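You operate a simulated robot arm through the tools that you are given. There is no shell and no other tool.

You run a simulated robot arm. Do the job below in one go: nothing can be reset, and whatever is moved stays where it is left.

JOB
Run the charging board under load: key, drive and load lamp on, speed knob to high.
Fine: watch till the needle stands in the green.

It is judged by the outcome, as a careful person would: the job done as asked, and still so three seconds after it is handed in. It fails if anything else is knocked over, pushed out of place, dropped, spilled or broken.

ROBOT AND FRAMES
A 6-joint arm with a two-finger gripper, fixed in place. Base frame: the origin is on the floor under the middle of its stand, x ahead of it, y to its left, z up; the work surface is at about z = 744. Lengths are in mm, angles in degrees, forces in N, time in s.
With the tool pointing down near the work surface it reaches from about 260 to 840 mm from the base axis. Its first joint turns from -166.0 to 166.0 degrees. Payload 2.45 kg.
Tool frame: the origin (TCP) lies between the finger pads and is the grasp point; the fingertips stand 20 mm ahead of it; z points along the fingers, y is the line along which they close. The gripper opens to 140 mm; its body begins 168 mm behind the TCP.
Orientation is that of the tool frame in the base frame, as a unit quaternion [x, y, z, w]. With the fingers straight down and closing along the base's y, the tool's x points along the base's -x, its y along +y and its z along -z.

CONTROLS
- The arm moves only by the tool send_rows. Its argument "series" is text: rows parted by semicolons, each of 6 numbers parted by spaces: the shift along the base's x, y, z in units of 30 mm (1.0 is 30 mm), then the turn, a rotation vector about the base's x, y, z in units of 4 degrees (1.0 is 4 degrees). In form: dx dy dz rx ry rz; .... A call has 1 to 20 rows; each row shifts and turns the commanded pose from where the row before left it. "gripper" is the closure, from 0 (fully open) to 1 (shut), set as the call begins (left out, the last holds). A call with a number of a shift or a turn outside -1 to 1 is refused whole. A row lasts 0.2 s, in which the tool goes at most 50 mm and 8.6 degrees; a call with a longer step from one row to the next is refused whole, and so is a gripper value outside its range. A pose out of reach is approached as far as the arm can. The call stops where the force on the tool passes 40 N (or 10 N more than at its start, if that is more) or the arm is blocked; 0.2 s more then pass. Each finger travels about 45 mm/s and halts on what it meets, pressing with about 34 N; the grip force reading is that of the motor and also rises with nothing between the fingers. The clock runs only during rows and for 0.2 s after the last one: add rows that do not move to give the fingers time. It gives the time, the measured TCP pose, the force on the tool (base axes), the opening and the grip force at its end, in the units of the frame above (readings bear some noise), with the torque about the TCP (base axes, N m) and any sound that the robot's microphone picked up.
- Cameras (640 x 400 px; columns grow to the right, rows downward): "scene" is fixed at [50.9, 500.4, 1871.8]; the picture's right is [-0.56, -0.83, 0.00], its down [-0.51, 0.35, -0.78] and it looks along [0.65, -0.44, -0.62] (base axes); focal length 332 px, centre (320, 200). "wrist" rides on the gripper at [78, 11, -209] in the tool frame; the picture's right is [-0.14, 0.99, 0.00], its down [-0.92, -0.13, -0.37] and it looks along [-0.37, -0.05, 0.93] (tool axes); focal length 280 px, centre (320, 200).
- snapshot(camera): a new picture of that camera. No time passes.
- lift_body(by): moves the trunk up (or, below 0, down) by that many mm; the arm rides with it, the base frame stays. It gives what a move gives, with no picture.
- probe_pixels(camera, pixels): there is no depth. For up to 12 entries [column, row, z] of the newest picture of that camera ("zoom" is the newest enlarged one), the place [x, y] in the base frame at which the ray of that pixel passes the height z, good to about 3 mm. No time passes.
- zoom(camera, box): a new picture of the part [left, top, right, bottom] of that camera's present view, enlarged. No time passes.
- job_done(): hands the job in; it is judged then, once.

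Leave the gripper open and the arm clear of the work at the hand-in unless told otherwise.

The tools are called after ">>>" as a command line: name --argument value ..., lists and objects as JSON in quotes. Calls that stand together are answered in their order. send_rows: Moves the arm, as the interface text tells. Its arguments: {"type":"object","properties":{"series":{"type":"string"},"gripper":{"type":"number"}},"required":["series"]} The other tools are called the same way: lift_body (by) moves the trunk up or down; snapshot (camera) takes a picture; probe_pixels (camera, pixels) gives the place at which the rays of pixels pass given heights; zoom (camera, box) takes an enlarged picture of a part of a camera's view; job_done () hands the job in.

At the start:

```text
time: 0.0
eef_pos: [588.6, -124.2, 1423.9]
tool_rot: [-0.001, 1.0, 0.0, 0.001]
ft_force: [-0.6, -0.6, 0.0]
wrist_torque: [0.01, 0.03, 0.02]
grip_width: 140.0
grasp_force: 0.1
trunk travel left (down, up): [-175.0, 55.0]
```

scene: 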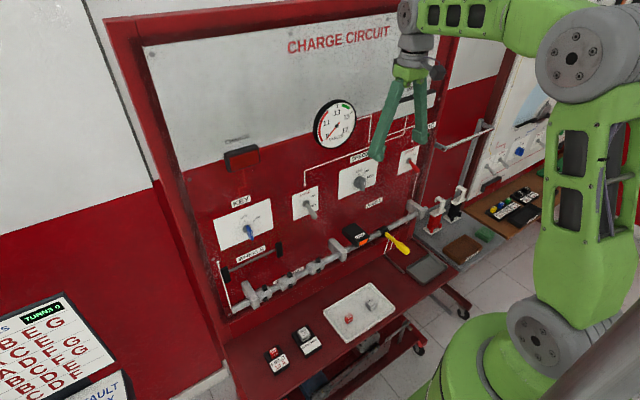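
wrist: 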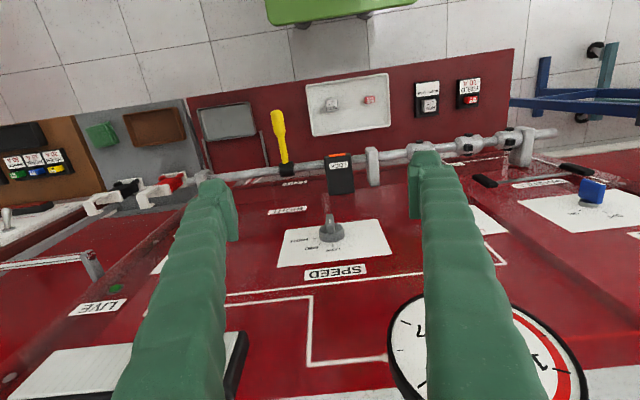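

The scene shows a vertical "CHARGE CIRCUIT" board with a key switch, a lever, a speed knob, another switch, a gauge and some parts on a shelf. I'll zoom in to read the labels before moving anything.

>>> zoom --camera "scene" --box '[200, 170, 330, 280]'

>>> zoom --camera "scene" --box '[290, 90, 450, 220]'

>>> zoom --camera "scene" --box '[230, 220, 420, 380]'

>>> zoom --camera "scene" --box '[0, 280, 140, 400]'

>>> zoom --camera "scene" --box '[400, 80, 560, 280]'

```text
3.64 times, centred on (265, 225) of scene
```

zoom: 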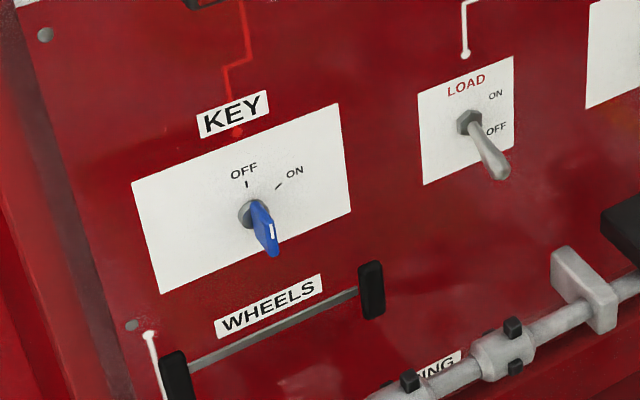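

```text
3.08 times, centred on (370, 155) of scene
```

zoom: 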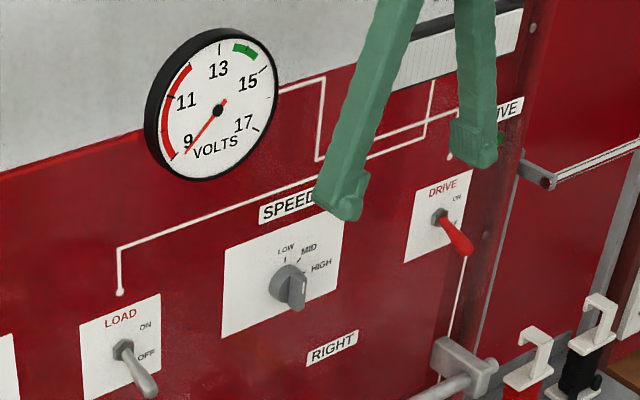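

```text
2.50 times, centred on (325, 300) of scene
```

zoom: 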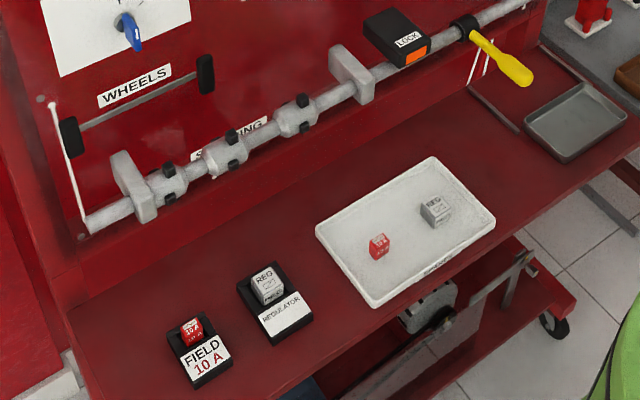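

```text
3.33 times, centred on (70, 340) of scene
```

zoom: 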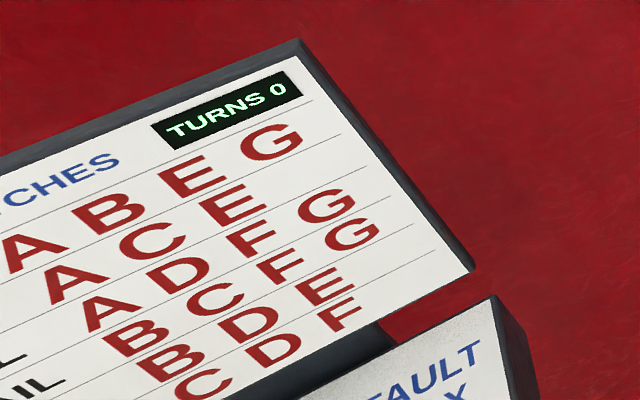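

```text
2.00 times, centred on (480, 180) of scene
```

zoom: 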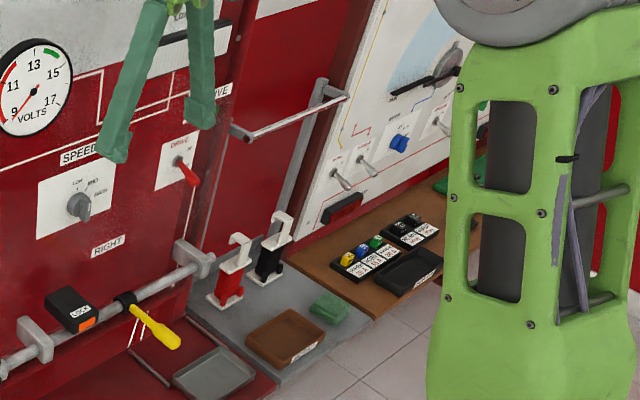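

The board has a blue KEY (OFF/ON), a LOAD toggle (down/OFF), a SPEED knob and a red DRIVE toggle. The fingers hide part of the view. Next I'll zoom closer on each control and take the wrist view to fix the board's geometry.

>>> zoom --camera "scene" --box '[210, 190, 280, 250]'

>>> zoom --camera "scene" --box '[285, 175, 335, 225]'

>>> zoom --camera "scene" --box '[335, 145, 435, 215]'

>>> zoom --camera "scene" --box '[200, 120, 300, 190]'

>>> zoom --camera "scene" --box '[310, 210, 440, 290]'

>>> zoom --camera "wrist" --box '[230, 60, 520, 280]'

```text
6.67 times, centred on (245, 220) of scene
```

zoom: 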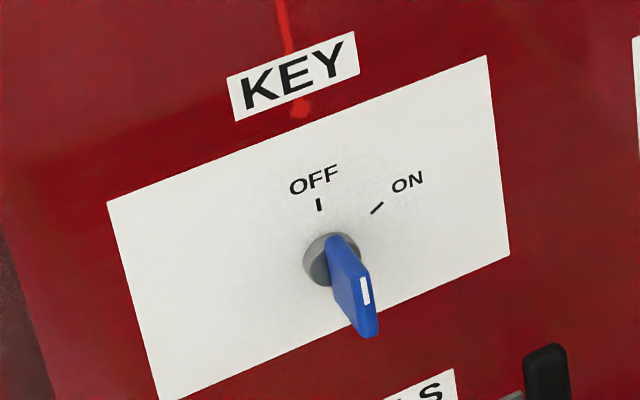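

```text
8.00 times, centred on (310, 200) of scene
```

zoom: 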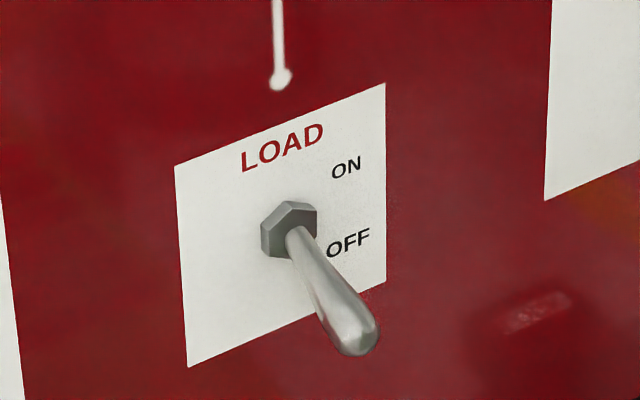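

```text
5.71 times, centred on (385, 180) of scene
```

zoom: 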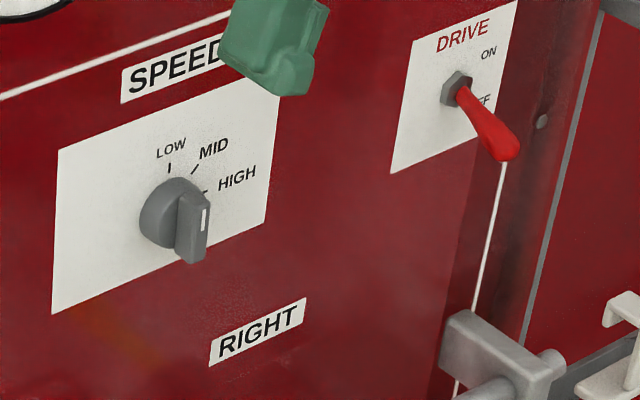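

```text
5.71 times, centred on (250, 155) of scene
```

zoom: 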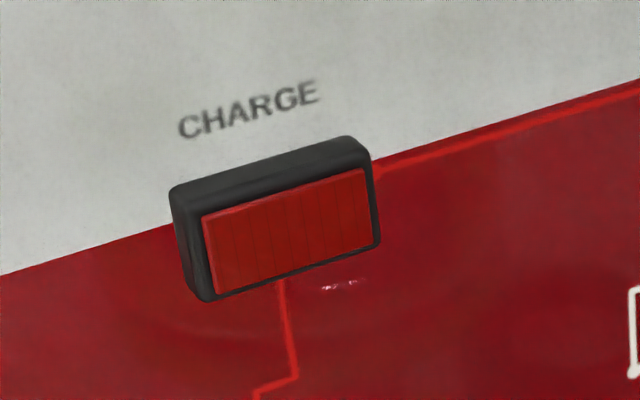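

```text
4.92 times, centred on (375, 250) of scene
```

zoom: 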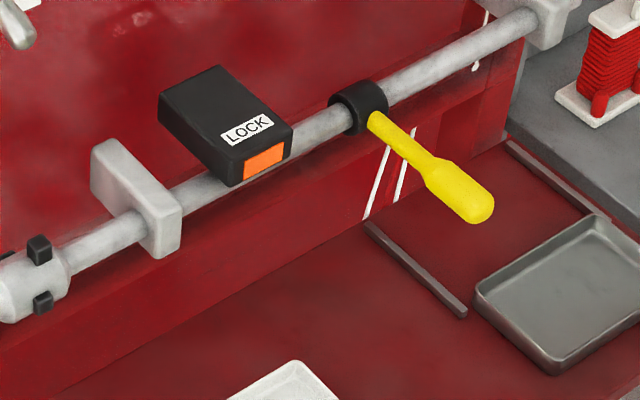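

```text
1.82 times, centred on (375, 170) of wrist
```

zoom: 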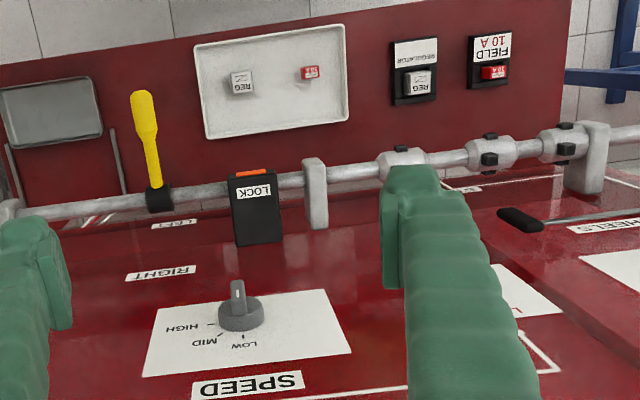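

The knob's bar and the key both look vertical, which reads as LOW and OFF, and both toggles are down (OFF). I'll triangulate the control positions by probing the same points in both cameras at several heights.

>>> snapshot --camera "wrist"

>>> snapshot --camera "scene"

>>> probe_pixels --camera "scene" --pixels '[[360.5, 182.6, 900], [360.5, 182.6, 1000], [360.5, 182.6, 1100], [360.5, 182.6, 1200], [240, 322, 744], [380, 262, 744], [275, 357, 760], [373, 303, 760], [347, 318, 760]]'

>>> probe_pixels --camera "wrist" --pixels '[[331, 236, 900], [331, 236, 1000], [331, 236, 1100], [331, 236, 1200], [592, 190, 900], [592, 190, 1000], [592, 190, 1100], [592, 190, 1200], [469, 99, 760], [331, 103, 760], [370, 98, 760]]'

```text
taken
```

wrist: 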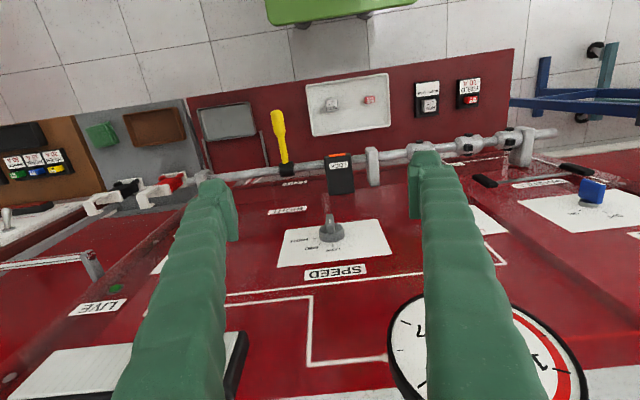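

```text
taken
```

scene: 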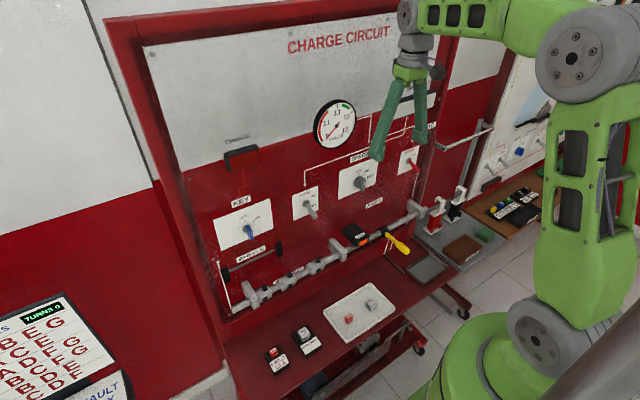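

```text
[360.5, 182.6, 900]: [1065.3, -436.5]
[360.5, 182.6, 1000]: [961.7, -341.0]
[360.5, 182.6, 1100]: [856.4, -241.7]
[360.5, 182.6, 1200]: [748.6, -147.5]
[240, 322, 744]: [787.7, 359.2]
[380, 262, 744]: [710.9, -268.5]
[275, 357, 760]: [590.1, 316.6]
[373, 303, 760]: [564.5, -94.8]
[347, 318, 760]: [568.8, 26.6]
```

```text
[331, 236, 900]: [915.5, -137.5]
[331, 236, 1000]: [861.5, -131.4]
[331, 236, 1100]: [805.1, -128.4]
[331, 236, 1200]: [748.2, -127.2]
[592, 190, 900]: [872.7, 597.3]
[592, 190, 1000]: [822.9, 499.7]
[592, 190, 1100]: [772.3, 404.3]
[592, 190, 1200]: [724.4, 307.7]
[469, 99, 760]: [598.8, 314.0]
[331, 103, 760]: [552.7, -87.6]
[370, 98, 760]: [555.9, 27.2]
```

The triangulation agrees well between the cameras. The board is a vertical plane at x≈742 facing the robot. The controls sit in a row at z≈1228:

| Control | y |
|---|---|
| KEY | ≈ 288 |
| LOAD | ≈ 89 |
| SPEED | ≈ -122 |
| DRIVE | ≈ -360 |

I'll tilt the tool about y from pointing down to pointing at the board (+x), doing the first half in free space and then checking.

>>> send_rows --series "-0.3 0 0 0 -1 0; -0.3 0 0 0 -1 0; -0.3 0 0 0 -1 0; -0.3 0 0 0 -1 0; 0 0 0 0 -1 0; 0 0 0 0 -1 0; 0 0 0 0 -1 0; 0 0 0 0 -1 0; 0 0 0 0 -1 0; 0 0 0 0 -1 0" --gripper 0.5

```text
time: 2.2
eef_pos: [554.0, -122.9, 1401.0]
tool_rot: [0.0, 0.946, 0.008, 0.324]
ft_force: [1.1, 0.7, -0.1]
wrist_torque: [-0.08, 0.15, -0.09]
grip_width: 70.0
grasp_force: 0.1
trunk travel left (down, up): [-175.0, 55.0]
```

The tilt went well, with a small lag. The tool is about 38° up from vertical. I'll let it settle and look.

>>> send_rows --series "0 0 0 0 0 0; 0 0 0 0 0 0"

>>> snapshot --camera "scene"

```text
time: 2.8
eef_pos: [555.2, -122.2, 1401.0]
tool_rot: [0.001, 0.946, 0.008, 0.325]
ft_force: [-0.4, -0.3, -0.1]
wrist_torque: [0.0, -0.04, -0.01]
grip_width: 69.9
grasp_force: 0.1
trunk travel left (down, up): [-175.0, 55.0]
```

```text
taken
```

scene: 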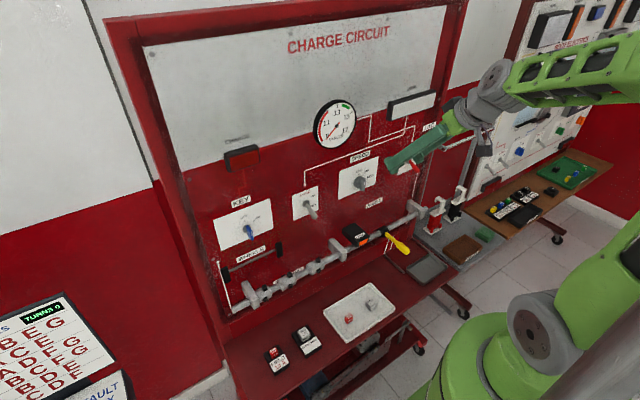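

The command was a little out of reach (z stopped at 1401 instead of 1424), so the arm is near its limit at that height. Next I'll lower the TCP towards z≈1280 while turning further.

>>> send_rows --series "0 0 -1 0 0 0; 0 0 -1 0 0 0; 0 0 -1 0 -1 0; 0 0 -1 0 -1 0; 0 0 -0.5 0 -1 0; 0 0 0 0 -1 0; 0 0 0 0 -1 0; 0 0 0 0 0 0; 0 0 0 0 0 0"

```text
time: 4.8
eef_pos: [595.5, -148.4, 1306.7]
tool_rot: [0.0, 0.867, 0.001, 0.499]
ft_force: [0.2, 0.4, 0.0]
wrist_torque: [0.01, 0.02, -0.02]
grip_width: 69.9
grasp_force: 0.0
out of reach, approached as far as the arm can: row 5, 6, 7
trunk travel left (down, up): [-175.0, 55.0]
```

The tool is now 30° below horizontal. The arm folds too close to its own shoulder at this x, so I'll move out towards the board by about 60 mm, still well clear, and see how it follows.

>>> send_rows --series "1 0 0 0 0 0; 1 0 0 0 0 0; 0 0 0 0 0 0; 0 0 0 0 0 0"

```text
time: 5.8
eef_pos: [655.7, -148.6, 1307.9]
tool_rot: [0.0, 0.866, 0.0, 0.5]
ft_force: [-0.2, 0.7, 0.6]
wrist_torque: [0.02, 0.01, 0.02]
grip_width: 70.4
grasp_force: 0.0
trunk travel left (down, up): [-175.0, 55.0]
```

The arm follows exactly now. I'll rotate the remaining 30° to horizontal.

>>> send_rows --series "0 0 0 0 -1 0; 0 0 0 0 -1 0; 0 0 0 0 -1 0; 0 0 0 0 -1 0; 0 0 0 0 -1 0; 0 0 0 0 -1 0; 0 0 0 0 -1 0; 0 0 0 0 -0.5 0; 0 0 0 0 0 0; 0 0 0 0 0 0"

>>> snapshot --camera "wrist"

>>> snapshot --camera "scene"

```text
time: 8.0
eef_pos: [672.0, -177.0, 1358.3]
tool_rot: [0.002, 0.709, 0.004, 0.705]
ft_force: [-0.2, 1.5, 0.4]
wrist_torque: [-0.04, -0.03, 0.01]
grip_width: 70.0
grasp_force: 0.1
out of reach, approached as far as the arm can: row 5, 6, 7, 8
trunk travel left (down, up): [-175.0, 55.0]
```

```text
taken
```

wrist: 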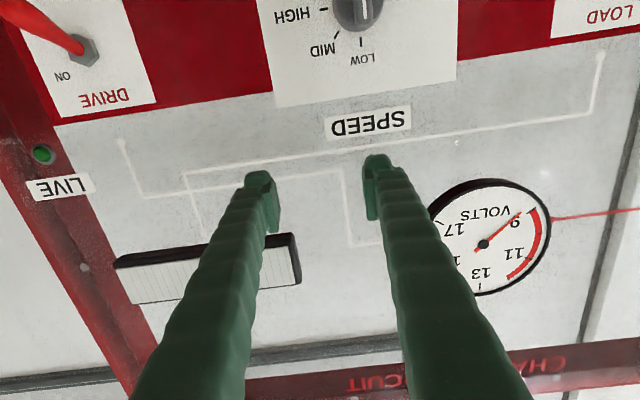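

```text
taken
```

scene: 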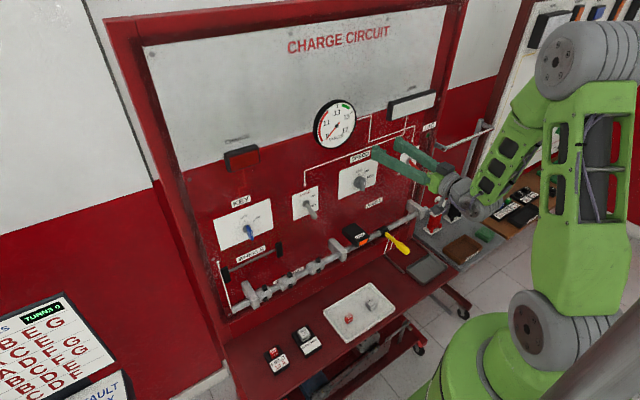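

The tool is now horizontal and facing the board at (672, -177, 1358). The wrist picture is upside-down because the camera sits below the fingers. The gauge reads under 9. I'll go down to z≈1300 and check that it tracks before travelling to the KEY.

>>> send_rows --series "-0.4 0 -1 0 0 0; -0.3 0 -1 0 0 0; 0 0 0 0 0 0; 0 0 0 0 0 0"

```text
time: 9.0
eef_pos: [666.6, -202.0, 1339.0]
tool_rot: [0.002, 0.71, 0.009, 0.704]
ft_force: [0.3, 0.4, -0.1]
wrist_torque: [-0.04, 0.0, 0.01]
grip_width: 70.0
grasp_force: 0.1
out of reach, approached as far as the arm can: row 1, 2
trunk travel left (down, up): [-175.0, 55.0]
```

Lower down the wrist comes too close to the shoulder, so the arm drifts sideways. Lowering the trunk will give the arm room at z≈1228. I'll raise the tool first so it never gets near the bar or the yellow lever (its tip is at about (557, -213, 995)), then lower the trunk in stages.

>>> send_rows --series "0 0 1 0 0 0; 0 0 1 0 0 0; 0 0 0 0 0 0; 0 0 0 0 0 0"

>>> lift_body --by -90

```text
time: 10.0
eef_pos: [666.5, -202.3, 1399.0]
tool_rot: [-0.001, 0.707, 0.001, 0.707]
ft_force: [-0.1, -0.6, -0.8]
wrist_torque: [-0.02, -0.01, 0.02]
grip_width: 70.0
grasp_force: 0.0
trunk travel left (down, up): [-175.0, 55.0]
```

```text
time: 11.2
eef_pos: [665.9, -201.1, 1309.1]
tool_rot: [0.0, 0.707, 0.0, 0.707]
ft_force: [-0.4, 0.3, 0.3]
wrist_torque: [-0.02, 0.02, 0.01]
grip_width: 70.2
grasp_force: 0.0
trunk travel left (down, up): [-85.0, 145.0]
```

The tracking is clean now at (666, -201, 1309), exactly horizontal. I'll raise 30 mm and lower the trunk the remaining 85, which ends at z≈1254 in the free gap between SPEED and DRIVE.

>>> send_rows --series "0 0 1 0 0 0; 0 0 0 0 0 0"

>>> lift_body --by -85

>>> snapshot --camera "scene"

>>> snapshot --camera "wrist"

```text
time: 11.8
eef_pos: [666.4, -200.3, 1339.2]
tool_rot: [0.001, 0.707, 0.0, 0.707]
ft_force: [-0.4, 0.2, 0.0]
wrist_torque: [-0.01, 0.02, -0.01]
grip_width: 70.2
grasp_force: 0.1
trunk travel left (down, up): [-85.0, 145.0]
```

```text
time: 13.1
eef_pos: [667.3, -201.0, 1253.8]
tool_rot: [0.001, 0.707, -0.001, 0.707]
ft_force: [-0.7, -0.4, -0.3]
wrist_torque: [0.06, 0.01, 0.0]
grip_width: 70.0
grasp_force: 0.1
trunk travel left (down, up): [0.0, 230.0]
```

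```text
taken
```

scene: 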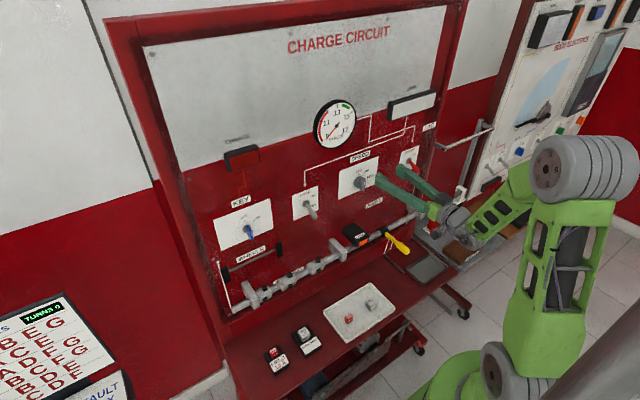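

```text
taken
```

wrist: 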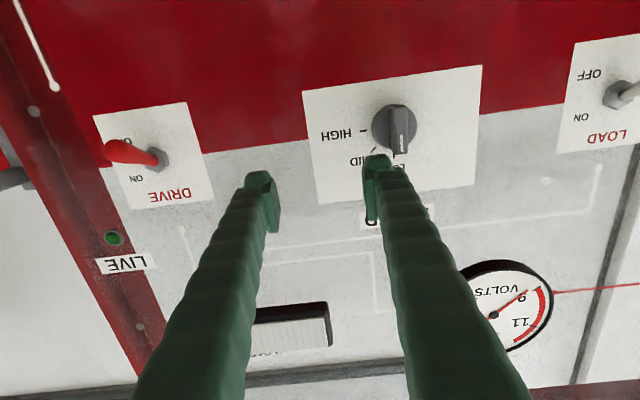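

The scene is clear. Now I'll travel to the KEY: up to z≈1314, back slightly, then along +y towards y≈280, keeping in front of all the controls.

>>> send_rows --series "-0.2 0 1 0 0 0; -0.2 0 1 0 0 0; 0 1 0 0 0 0; 0 1 0 0 0 0; 0 1 0 0 0 0; 0 1 0 0 0 0; 0 1 0 0 0 0; 0 1 0 0 0 0; 0 1 0 0 0 0; 0 1 0 0 0 0; 0 1 0 0 0 0; 0 1 0 0 0 0; 0 1 0 0 0 0; 0 1 0 0 0 0; 0 1 0 0 0 0; 0 1 0 0 0 0; 0 1 0 0 0 0; 0 0 0 0 0 0"

>>> snapshot --camera "wrist"

>>> snapshot --camera "scene"

```text
time: 16.9
eef_pos: [663.2, -57.6, 1319.9]
tool_rot: [-0.003, 0.708, 0.003, 0.707]
ft_force: [-0.1, 0.4, -0.2]
wrist_torque: [0.04, -0.01, 0.0]
grip_width: 70.0
grasp_force: 0.1
out of reach, approached as far as the arm can: row 6, 7, 8, 9, 10, 11, 12, 13, 14, 15, 16, 17
trunk travel left (down, up): [0.0, 230.0]
```

```text
taken
```

wrist: 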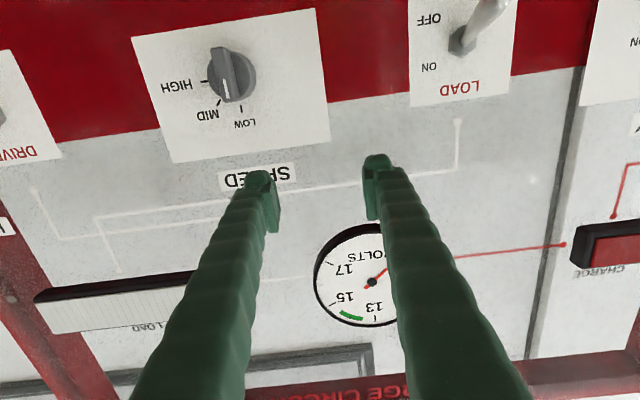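

```text
taken
```

scene: 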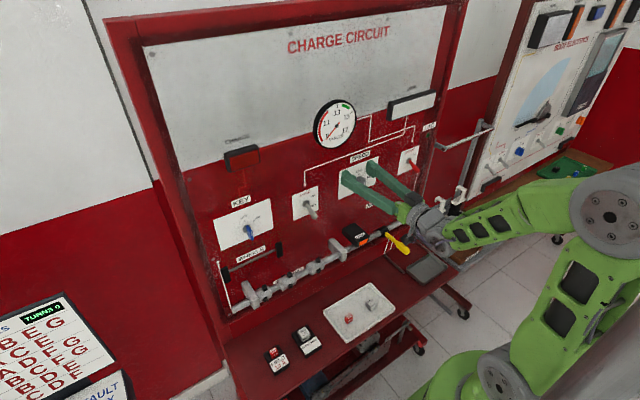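

It stopped at y≈-58 because the wrist is too near the shoulder there. The board between the controls' row and the gauge (bottom at about z 1405) is flat, so I can travel closer to it. I'll move out to x≈700, z≈1335, then continue along +y.

>>> send_rows --series "1 0 0.5 0 0 0; 0.3 0 0 0 0 0; 0 1 0 0 0 0; 0 1 0 0 0 0; 0 1 0 0 0 0; 0 1 0 0 0 0; 0 0 0 0 0 0"

```text
time: 18.5
eef_pos: [693.4, -61.5, 1342.9]
tool_rot: [-0.003, 0.707, 0.004, 0.707]
ft_force: [-0.1, -0.6, -0.2]
wrist_torque: [0.03, 0.01, 0.03]
grip_width: 69.9
grasp_force: 0.0
out of reach, approached as far as the arm can: row 1, 3, 4, 5, 6
trunk travel left (down, up): [0.0, 230.0]
```

It again stops at y≈-60 even though it is farther out, so this is a joint limit rather than closeness. I'll look at the arm's shape to understand which joint is in the way.

>>> zoom --camera "scene" --box '[340, 130, 640, 400]'

>>> snapshot --camera "wrist"

```text
1.48 times, centred on (490, 265) of scene
```

zoom: 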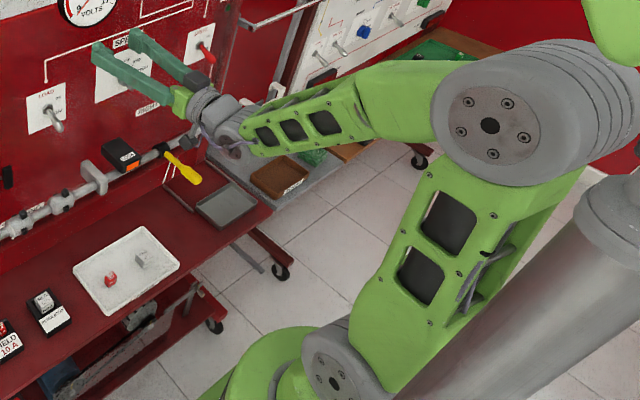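

```text
taken
```

wrist: 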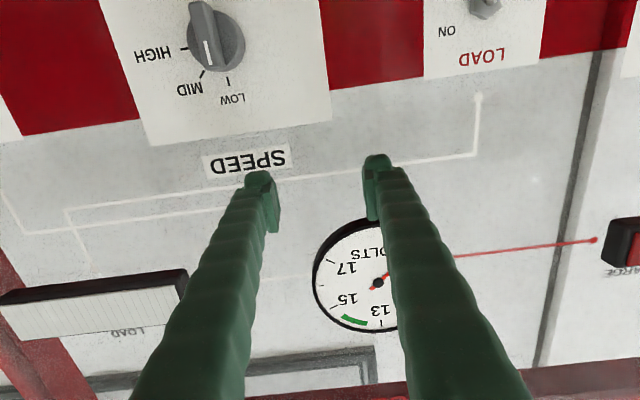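

Working the joint angles back from the limit points, they all agree with the last wrist joint sitting at about ±170°. The wrist flipped its roll joint when I tilted off-centre. I'll undo the tilt off to the side, go to y≈0 with the tool pointing down, and tilt up there in the arm's own plane so the wrist doesn't flip. First step is moving away in -y and pitching back down while retreating.

>>> send_rows --series "0 -1 0 0 0 0; 0 -1 0 0 0 0; 0 -1 0 0 0 0; 0 0 0 0 1 0; 0 0 0 0 1 0; 0 0 0 0 1 0; 0 0 0 0 1 0; 0 0 0 0 1 0; -0.3 0 0 0 1 0; -0.3 0 0 0 1 0; -0.3 0 0 0 1 0; -0.3 0 0 0 1 0; -0.3 0 0 0 1 0; 0 0 0 0 0 0"

```text
time: 21.5
eef_pos: [649.0, -151.0, 1343.5]
tool_rot: [0.0, 0.906, 0.0, 0.423]
ft_force: [-0.8, 0.0, -0.1]
wrist_torque: [0.01, 0.02, 0.03]
grip_width: 69.9
grasp_force: 0.0
trunk travel left (down, up): [0.0, 230.0]
```

No out-of-reach flags, and the tool is 40° below horizontal. I'll continue to straight down while moving back to x≈570.

>>> send_rows --series "-0.5 0 0 0 1 0; -0.5 0 0 0 1 0; -0.5 0 0 0 1 0; -0.5 0 0 0 1 0; -0.5 0 0 0 1 0; -0.2 0 0 0 1 0; 0 0 0 0 1 0; 0 0 0 0 1 0; 0 0 0 0 1 0; 0 0 0 0 1 0; 0 0 0 0 1 0; 0 0 0 0 1 0; 0 0 0 0 0.5 0; 0 0 0 0 0 0"

>>> snapshot --camera "scene"

```text
time: 24.5
eef_pos: [567.2, -150.6, 1341.8]
tool_rot: [0.001, 1.0, 0.0, -0.001]
ft_force: [-0.4, -0.7, 0.7]
wrist_torque: [0.01, 0.0, -0.01]
grip_width: 70.0
grasp_force: 0.0
trunk travel left (down, up): [0.0, 230.0]
```

```text
taken
```

scene: 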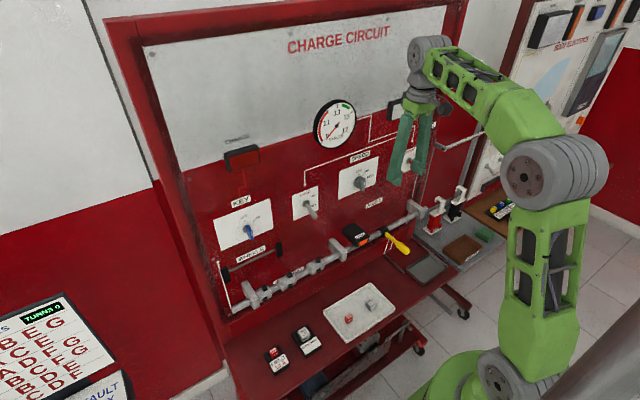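

The arm is straight down again at (567, -151, 1342). I'll shift to y≈0 and confirm.

>>> send_rows --series "0 1 0 0 0 0; 0 1 0 0 0 0; 0 1 0 0 0 0; 0 1 0 0 0 0; 0 1 0 0 0 0; 0 0 0 0 0 0; 0 0 0 0 0 0"

```text
time: 26.1
eef_pos: [568.4, -0.6, 1343.1]
tool_rot: [-0.001, 1.0, 0.0, 0.0]
ft_force: [0.5, -0.6, 0.7]
wrist_torque: [0.02, -0.01, 0.01]
grip_width: 70.1
grasp_force: 0.1
trunk travel left (down, up): [0.0, 230.0]
```

It is at y≈0. Now I'll tilt up in the arm's plane, advancing gently in x so the arm does not fold too tight.

>>> send_rows --series "0.2 0 0 0 -1 0; 0.2 0 0 0 -1 0; 0.2 0 0 0 -1 0; 0.2 0 0 0 -1 0; 0.2 0 0 0 -1 0; 0.2 0 0 0 -1 0; 0.2 0 0 0 -1 0; 0.2 0 0 0 -1 0; 0.2 0 0 0 -1 0; 0.2 0 0 0 -1 0; 0.2 0 0 0 -1 0; 0.2 0 0 0 -1 0; 0 0 0 0 0 0"

```text
time: 28.9
eef_pos: [638.2, 0.3, 1341.6]
tool_rot: [0.0, 0.913, 0.0, 0.407]
ft_force: [0.5, -0.4, -0.2]
wrist_torque: [-0.02, -0.01, -0.02]
grip_width: 69.9
grasp_force: 0.1
trunk travel left (down, up): [0.0, 230.0]
```

Clean so far, with no flags and 48° tilted. I'll do the rest up to horizontal, still advancing slightly.

>>> send_rows --series "0.2 0 0 0 -1 0; 0.2 0 0 0 -1 0; 0.2 0 0 0 -1 0; 0.2 0 0 0 -1 0; 0.2 0 0 0 -1 0; 0.1 0 0 0 -1 0; 0 0 0 0 -1 0; 0 0 0 0 -1 0; 0 0 0 0 -1 0; 0 0 0 0 -1 0; 0 0 0 0 -0.5 0; 0 0 0 0 0 0"

>>> snapshot --camera "scene"

```text
time: 31.5
eef_pos: [672.4, -1.0, 1343.6]
tool_rot: [0.0, 0.707, 0.001, 0.707]
ft_force: [1.4, -0.1, 0.3]
wrist_torque: [0.01, 0.02, 0.0]
grip_width: 70.1
grasp_force: 0.0
trunk travel left (down, up): [0.0, 230.0]
```

```text
taken
```

scene: 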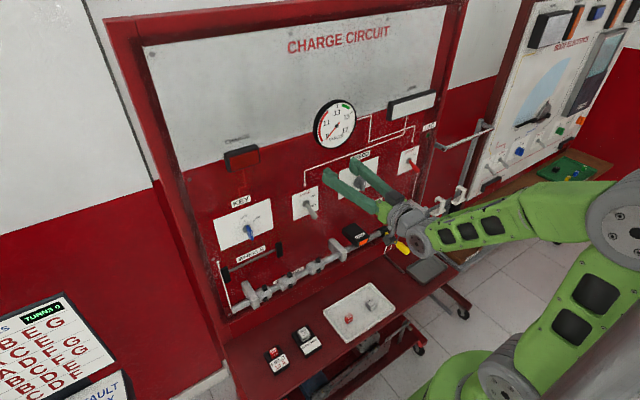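

That worked. The tool is horizontal at y≈0 with no limits hit. Now I'll travel along +y towards the KEY (y≈285), staying at z≈1340 and x≈672.

>>> send_rows --series "0 1 0 0 0 0; 0 1 0 0 0 0; 0 1 0 0 0 0; 0 1 0 0 0 0; 0 1 0 0 0 0; 0 1 0 0 0 0; -0.3 1 0 0 0 0; -0.3 1 0 0 0 0; -0.3 1 0 0 0 0; 0 0 0 0 0 0; 0 0 0 0 0 0"

>>> snapshot --camera "wrist"

>>> snapshot --camera "scene"

```text
time: 33.9
eef_pos: [646.3, 269.1, 1342.8]
tool_rot: [-0.001, 0.707, 0.0, 0.707]
ft_force: [-0.4, 0.3, -0.6]
wrist_torque: [0.02, 0.0, 0.03]
grip_width: 70.0
grasp_force: 0.1
trunk travel left (down, up): [0.0, 230.0]
```

```text
taken
```

wrist: 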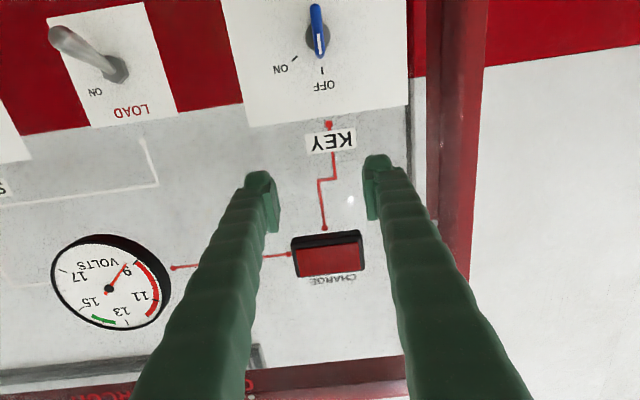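

```text
taken
```

scene: 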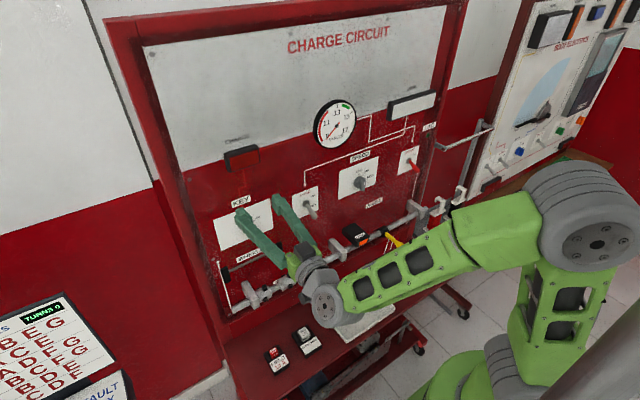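

The key is at wrist pixel (317, 37), which puts it at about (703, 284, 1226) at its outer end. I'll go down to z≈1227 and centre on y≈284, still 35 mm or more in front of the key, then look.

>>> send_rows --series "0 0.5 -1 0 0 0; 0 0 -1 0 0 0; 0 0 -1 0 0 0; 0 0 -0.85 0 0 0; 0 0 0 0 0 0; 0 0 0 0 0 0"

>>> snapshot --camera "wrist"

>>> zoom --camera "scene" --box '[200, 170, 330, 280]'

```text
time: 35.3
eef_pos: [645.6, 285.2, 1225.0]
tool_rot: [0.0, 0.707, 0.0, 0.707]
ft_force: [0.2, 0.4, 0.5]
wrist_torque: [-0.02, 0.01, 0.04]
grip_width: 70.2
grasp_force: 0.1
trunk travel left (down, up): [0.0, 230.0]
```

```text
taken
```

wrist: 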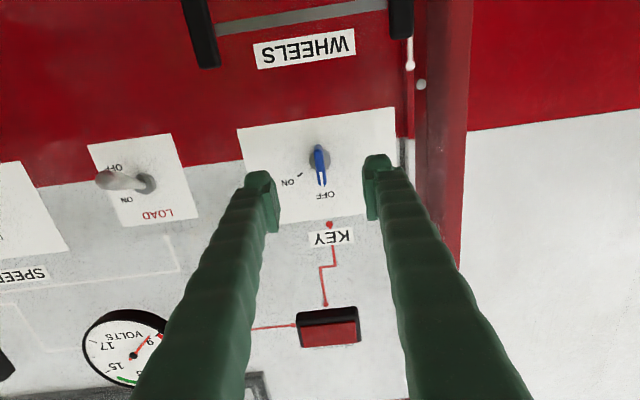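

```text
3.64 times, centred on (265, 225) of scene
```

zoom: 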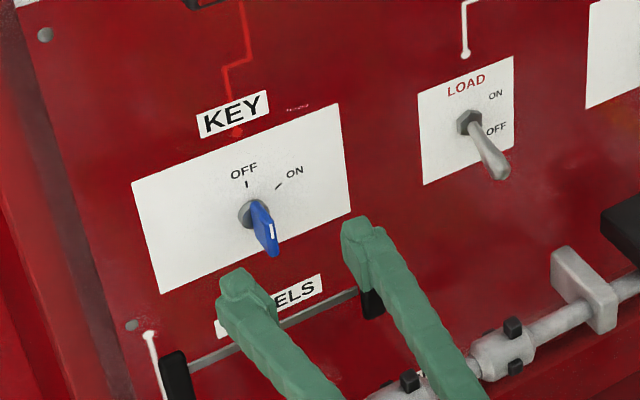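

The key sits between the fingers at wrist pixel (319, 165). I'll zoom in to check the blade direction, its centring and its depth.

>>> zoom --camera "wrist" --box '[240, 110, 400, 230]'

```text
3.33 times, centred on (320, 170) of wrist
```

zoom: 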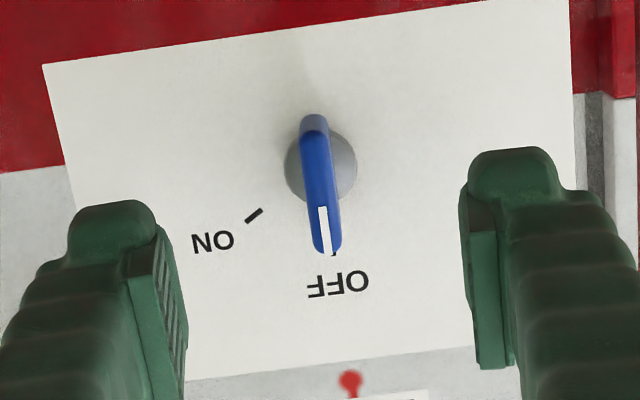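

The ring centre triangulates to about (740, 287, 1221). I'll take tighter views of the key to pin down the blade's end and centre height before gripping.

>>> zoom --camera "scene" --box '[230, 215, 270, 245]'

>>> zoom --camera "wrist" --box '[296, 135, 344, 195]'

```text
13.33 times, centred on (250, 230) of scene
```

zoom: 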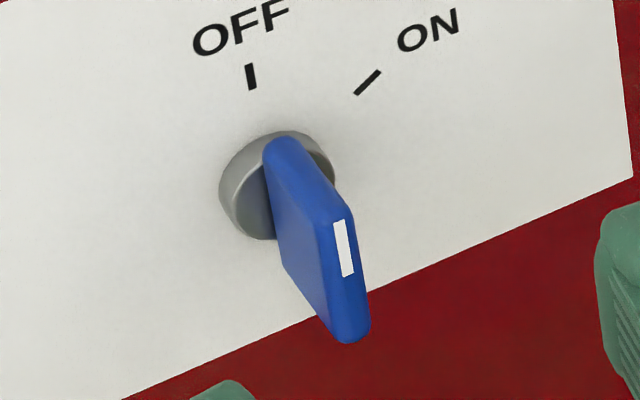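

```text
6.67 times, centred on (320, 165) of wrist
```

zoom: 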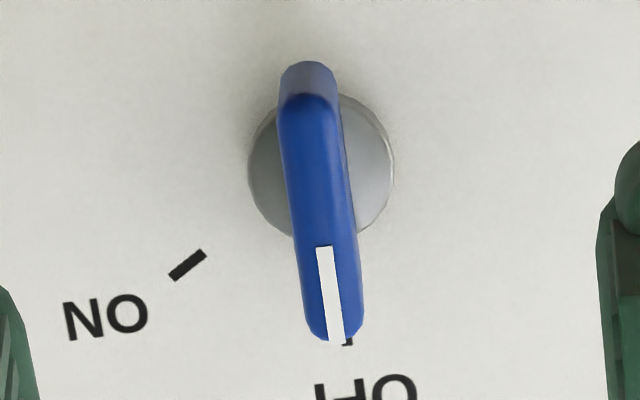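

Both views agree: the blade's outer face is at x≈707.5, spanning z 1203–1239, centred at y≈286.7, z≈1221. That is right on the axis. I'll align to (y 286.7, z 1221) and advance so the tips reach x≈725, straddling the blade without touching the board.

>>> send_rows --series "0 0.05 -0.13 0 0 0; 0.6 0 0 0 0 0; 0.6 0 0 0 0 0; 0.5 0 0 0 0 0; 0.28 0 0 0 0 0; 0 0 0 0 0 0; 0 0 0 0 0 0"

>>> snapshot --camera "wrist"

>>> zoom --camera "scene" --box '[215, 200, 285, 255]'

```text
time: 36.9
eef_pos: [705.2, 286.1, 1222.4]
tool_rot: [0.0, 0.707, -0.001, 0.707]
ft_force: [0.8, 1.6, -0.5]
wrist_torque: [0.0, -0.03, 0.0]
grip_width: 69.9
grasp_force: 0.0
trunk travel left (down, up): [0.0, 230.0]
```

```text
taken
```

wrist: 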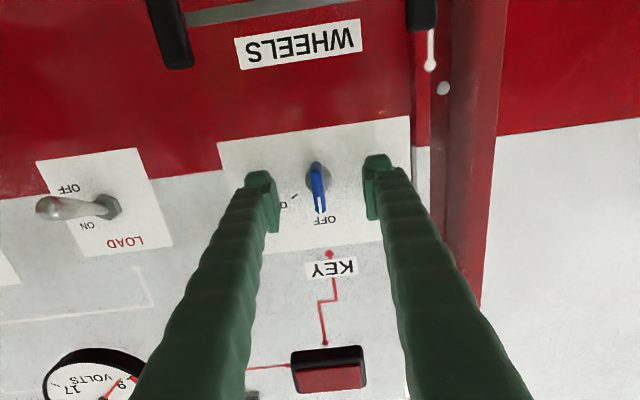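

```text
7.27 times, centred on (250, 228) of scene
```

zoom: 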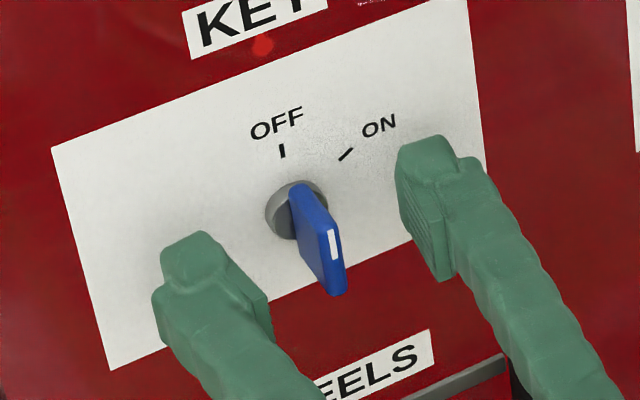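

The key is between the fingers and roughly centred. I'll close onto the blade, with still rows to give the fingers time.

>>> send_rows --series "0 0 0 0 0 0; 0 0 0 0 0 0; 0 0 0 0 0 0; 0 0 0 0 0 0; 0 0 0 0 0 0" --gripper 1.0

>>> zoom --camera "wrist" --box '[240, 110, 400, 230]'

```text
time: 38.1
eef_pos: [705.4, 285.2, 1224.6]
tool_rot: [0.0, 0.707, -0.001, 0.707]
ft_force: [-0.1, -4.7, 0.4]
wrist_torque: [-0.02, -0.01, -0.05]
grip_width: 7.9
grasp_force: 34.9
trunk travel left (down, up): [0.0, 230.0]
```

```text
3.33 times, centred on (320, 170) of wrist
```

zoom: 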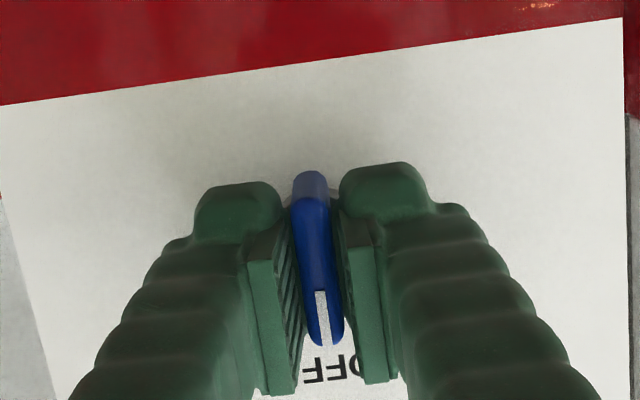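

I have a firm grip (7.9 mm, 35 N) with little side force. ON lies about 55–60° clockwise, seen from the robot, which is +rx. I'll turn slowly by 44° first and watch the force and torque.

>>> send_rows --series "0 0 0 1 0 0; 0 0 0 1 0 0; 0 0 0 1 0 0; 0 0 0 1 0 0; 0 0 0 1 0 0; 0 0 0 1 0 0; 0 0 0 1 0 0; 0 0 0 1 0 0; 0 0 0 1 0 0; 0 0 0 1 0 0; 0 0 0 1 0 0; 0 0 0 0 0 0"

>>> snapshot --camera "wrist"

>>> snapshot --camera "scene"

```text
time: 40.7
eef_pos: [704.9, 282.3, 1223.1]
tool_rot: [0.267, 0.655, 0.265, 0.655]
ft_force: [-3.8, -22.1, -8.8]
wrist_torque: [-0.03, 0.18, -0.08]
grip_width: 8.1
grasp_force: 35.4
trunk travel left (down, up): [0.0, 230.0]
```

```text
taken
```

wrist: 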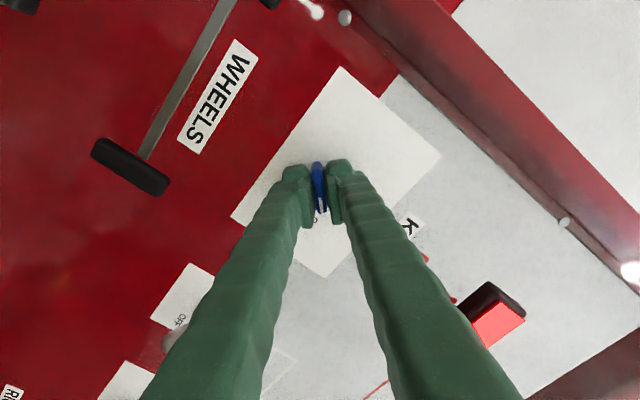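

```text
taken
```

scene: 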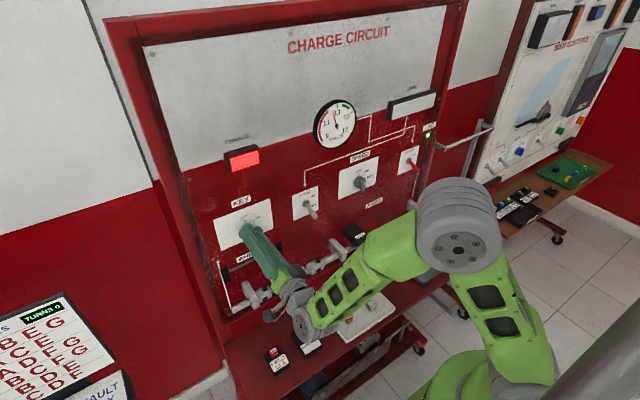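

The CHARGE lamp is lit red, LIVE is green and the needle has moved to about 12, so the key is registering ON. There's a 22 N sideways force, so I'll ease 3 mm in -y and turn the last ~12° so the key sits fully at the ON mark.

>>> send_rows --series "0 -0.05 0 0.5 0 0; 0 -0.05 0 0.5 0 0; 0 0 0 1 0 0; 0 0 0 1 0 0; 0 0 0 0 0 0"

>>> zoom --camera "scene" --box '[215, 185, 285, 250]'

>>> zoom --camera "wrist" --box '[240, 130, 400, 250]'

```text
time: 41.9
eef_pos: [705.5, 281.2, 1220.9]
tool_rot: [0.333, 0.625, 0.331, 0.623]
ft_force: [-7.8, -10.1, -17.0]
wrist_torque: [-0.01, 0.42, 0.28]
grip_width: 8.3
grasp_force: 35.8
trunk travel left (down, up): [0.0, 230.0]
```

```text
6.15 times, centred on (250, 218) of scene
```

zoom: 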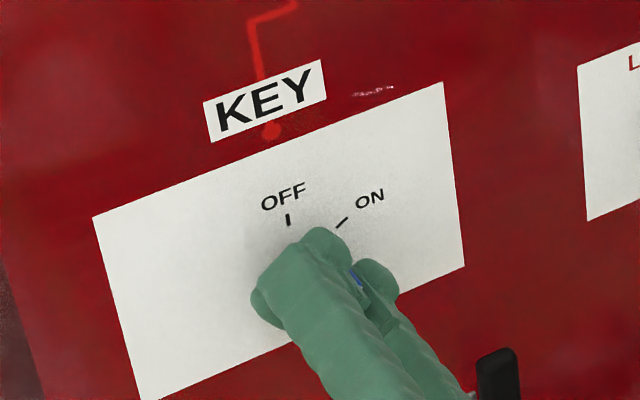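

```text
3.33 times, centred on (320, 190) of wrist
```

zoom: 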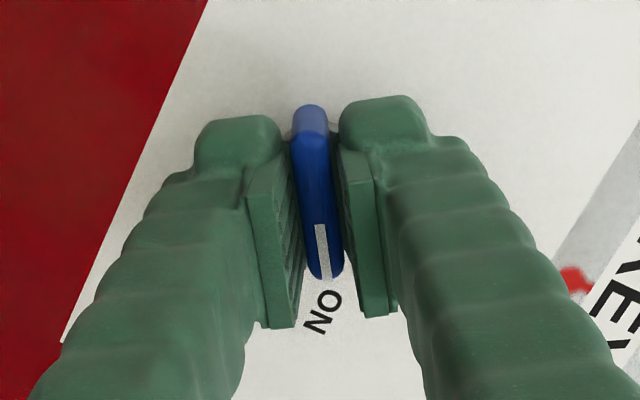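

The white mark on the key now points straight at ON, at 56° turned. I'll release by opening to about 56 mm.

>>> send_rows --series "0 0 0 0 0 0; 0 0 0 0 0 0; 0 0 0 0 0 0; 0 0 0 0 0 0" --gripper 0.6

>>> zoom --camera "wrist" --box '[240, 110, 400, 230]'

```text
time: 42.9
eef_pos: [705.0, 281.2, 1223.2]
tool_rot: [0.333, 0.624, 0.332, 0.624]
ft_force: [0.4, -0.2, -0.9]
wrist_torque: [0.0, -0.04, 0.0]
grip_width: 56.1
grasp_force: 0.1
trunk travel left (down, up): [0.0, 230.0]
```

```text
3.33 times, centred on (320, 170) of wrist
```

zoom: 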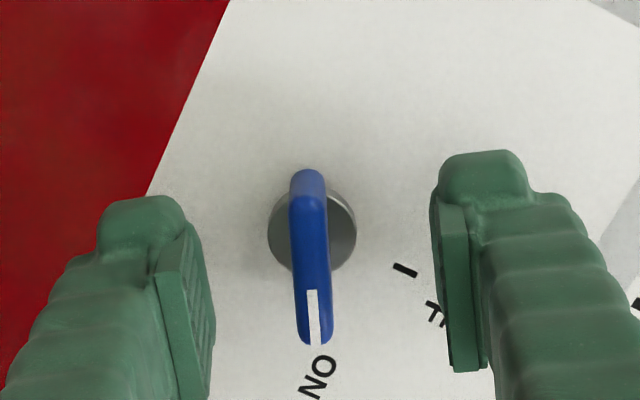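

The key stays at ON after release. I'll back straight out 60 mm, then unroll the wrist and rise to z≈1340.

>>> send_rows --series "-0.7 0 0 0 0 0; -0.7 0 0 0 0 0; -0.6 0 0 0 0 0; 0 0 1 -1 0 0; 0 0 1 -1 0 0; 0 0 1 -1 0 0; 0 0 0.9 -1 0 0; 0 0 0 -1 0 0; 0 0 0 -1 0 0; 0 0 0 -1 0 0; 0 0 0 -1 0 0; 0 0 0 -1 0 0; 0 0 0 -1 0 0; 0 0 0 -1 0 0; 0 0 0 -1 0 0; 0 0 0 -1 0 0; 0 0 0 -1 0 0; 0 0 0 0 0 0"

>>> snapshot --camera "scene"

```text
time: 46.7
eef_pos: [644.4, 282.3, 1339.9]
tool_rot: [0.001, 0.707, 0.001, 0.707]
ft_force: [-0.1, 1.1, 0.6]
wrist_torque: [0.03, 0.01, -0.01]
grip_width: 56.1
grasp_force: 0.0
trunk travel left (down, up): [0.0, 230.0]
```

```text
taken
```

scene: 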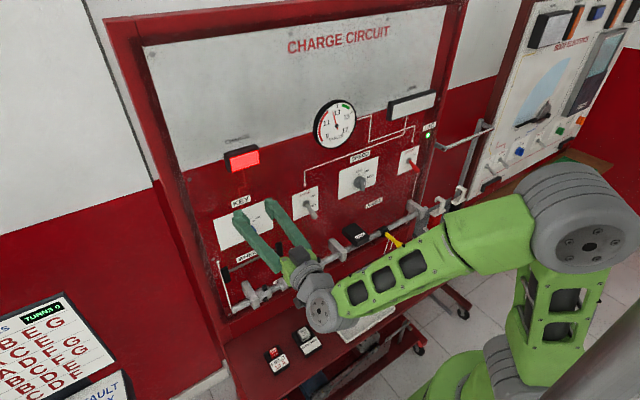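

The key is on and the lamp is lit. I'll travel along -y at z≈1340 towards DRIVE, moving out to x≈672 for the middle part.

>>> send_rows --series "0.3 -1 0 0 0 0; 0.3 -1 0 0 0 0; 0.3 -1 0 0 0 0; 0 -1 0 0 0 0; 0 -1 0 0 0 0; 0 -1 0 0 0 0; 0 -1 0 0 0 0; 0 -1 0 0 0 0; 0 -1 0 0 0 0; 0 -1 0 0 0 0; 0 -1 0 0 0 0; 0 -1 0 0 0 0; 0 0 0 0 0 0"

>>> send_rows --series "0 -1 0 0 0 0; 0 -1 0 0 0 0; 0 -1 0 0 0 0; 0 -1 0 0 0 0; -0.3 -1 0 0 0 0; -0.3 -1 0 0 0 0; -0.3 -1 0 0 0 0; -0.3 -1 0 0 0 0; 0 0 0 0 0 0; 0 0 0 0 0 0"

>>> snapshot --camera "wrist"

>>> snapshot --camera "scene"

```text
time: 49.5
eef_pos: [672.7, -78.4, 1340.3]
tool_rot: [0.0, 0.707, 0.001, 0.707]
ft_force: [0.1, -0.7, 0.4]
wrist_torque: [0.01, -0.01, 0.03]
grip_width: 55.8
grasp_force: 0.1
trunk travel left (down, up): [0.0, 230.0]
```

```text
time: 51.7
eef_pos: [634.1, -316.4, 1340.1]
tool_rot: [-0.001, 0.707, 0.001, 0.707]
ft_force: [0.3, 1.3, -0.2]
wrist_torque: [0.01, 0.04, -0.02]
grip_width: 56.0
grasp_force: 0.1
trunk travel left (down, up): [0.0, 230.0]
```

```text
taken
```

wrist: 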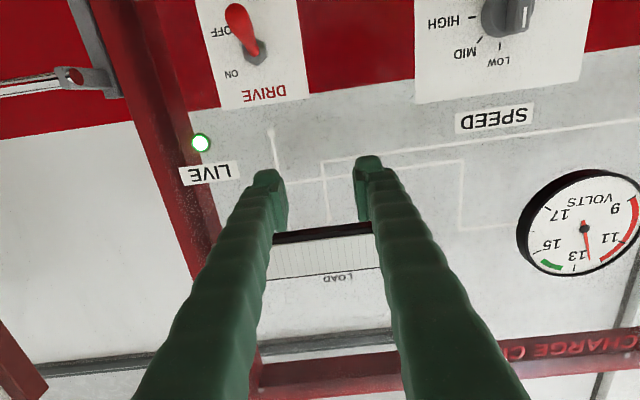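

```text
taken
```

scene: 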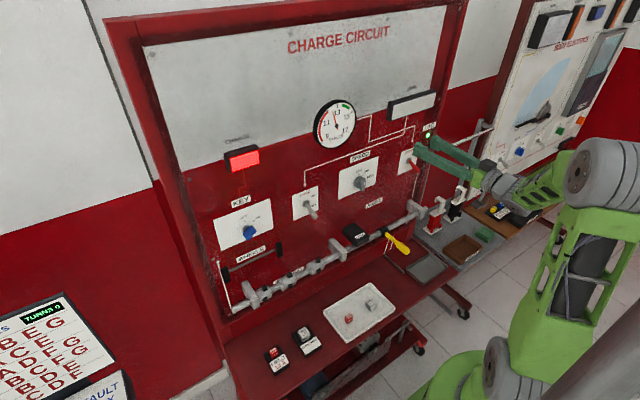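

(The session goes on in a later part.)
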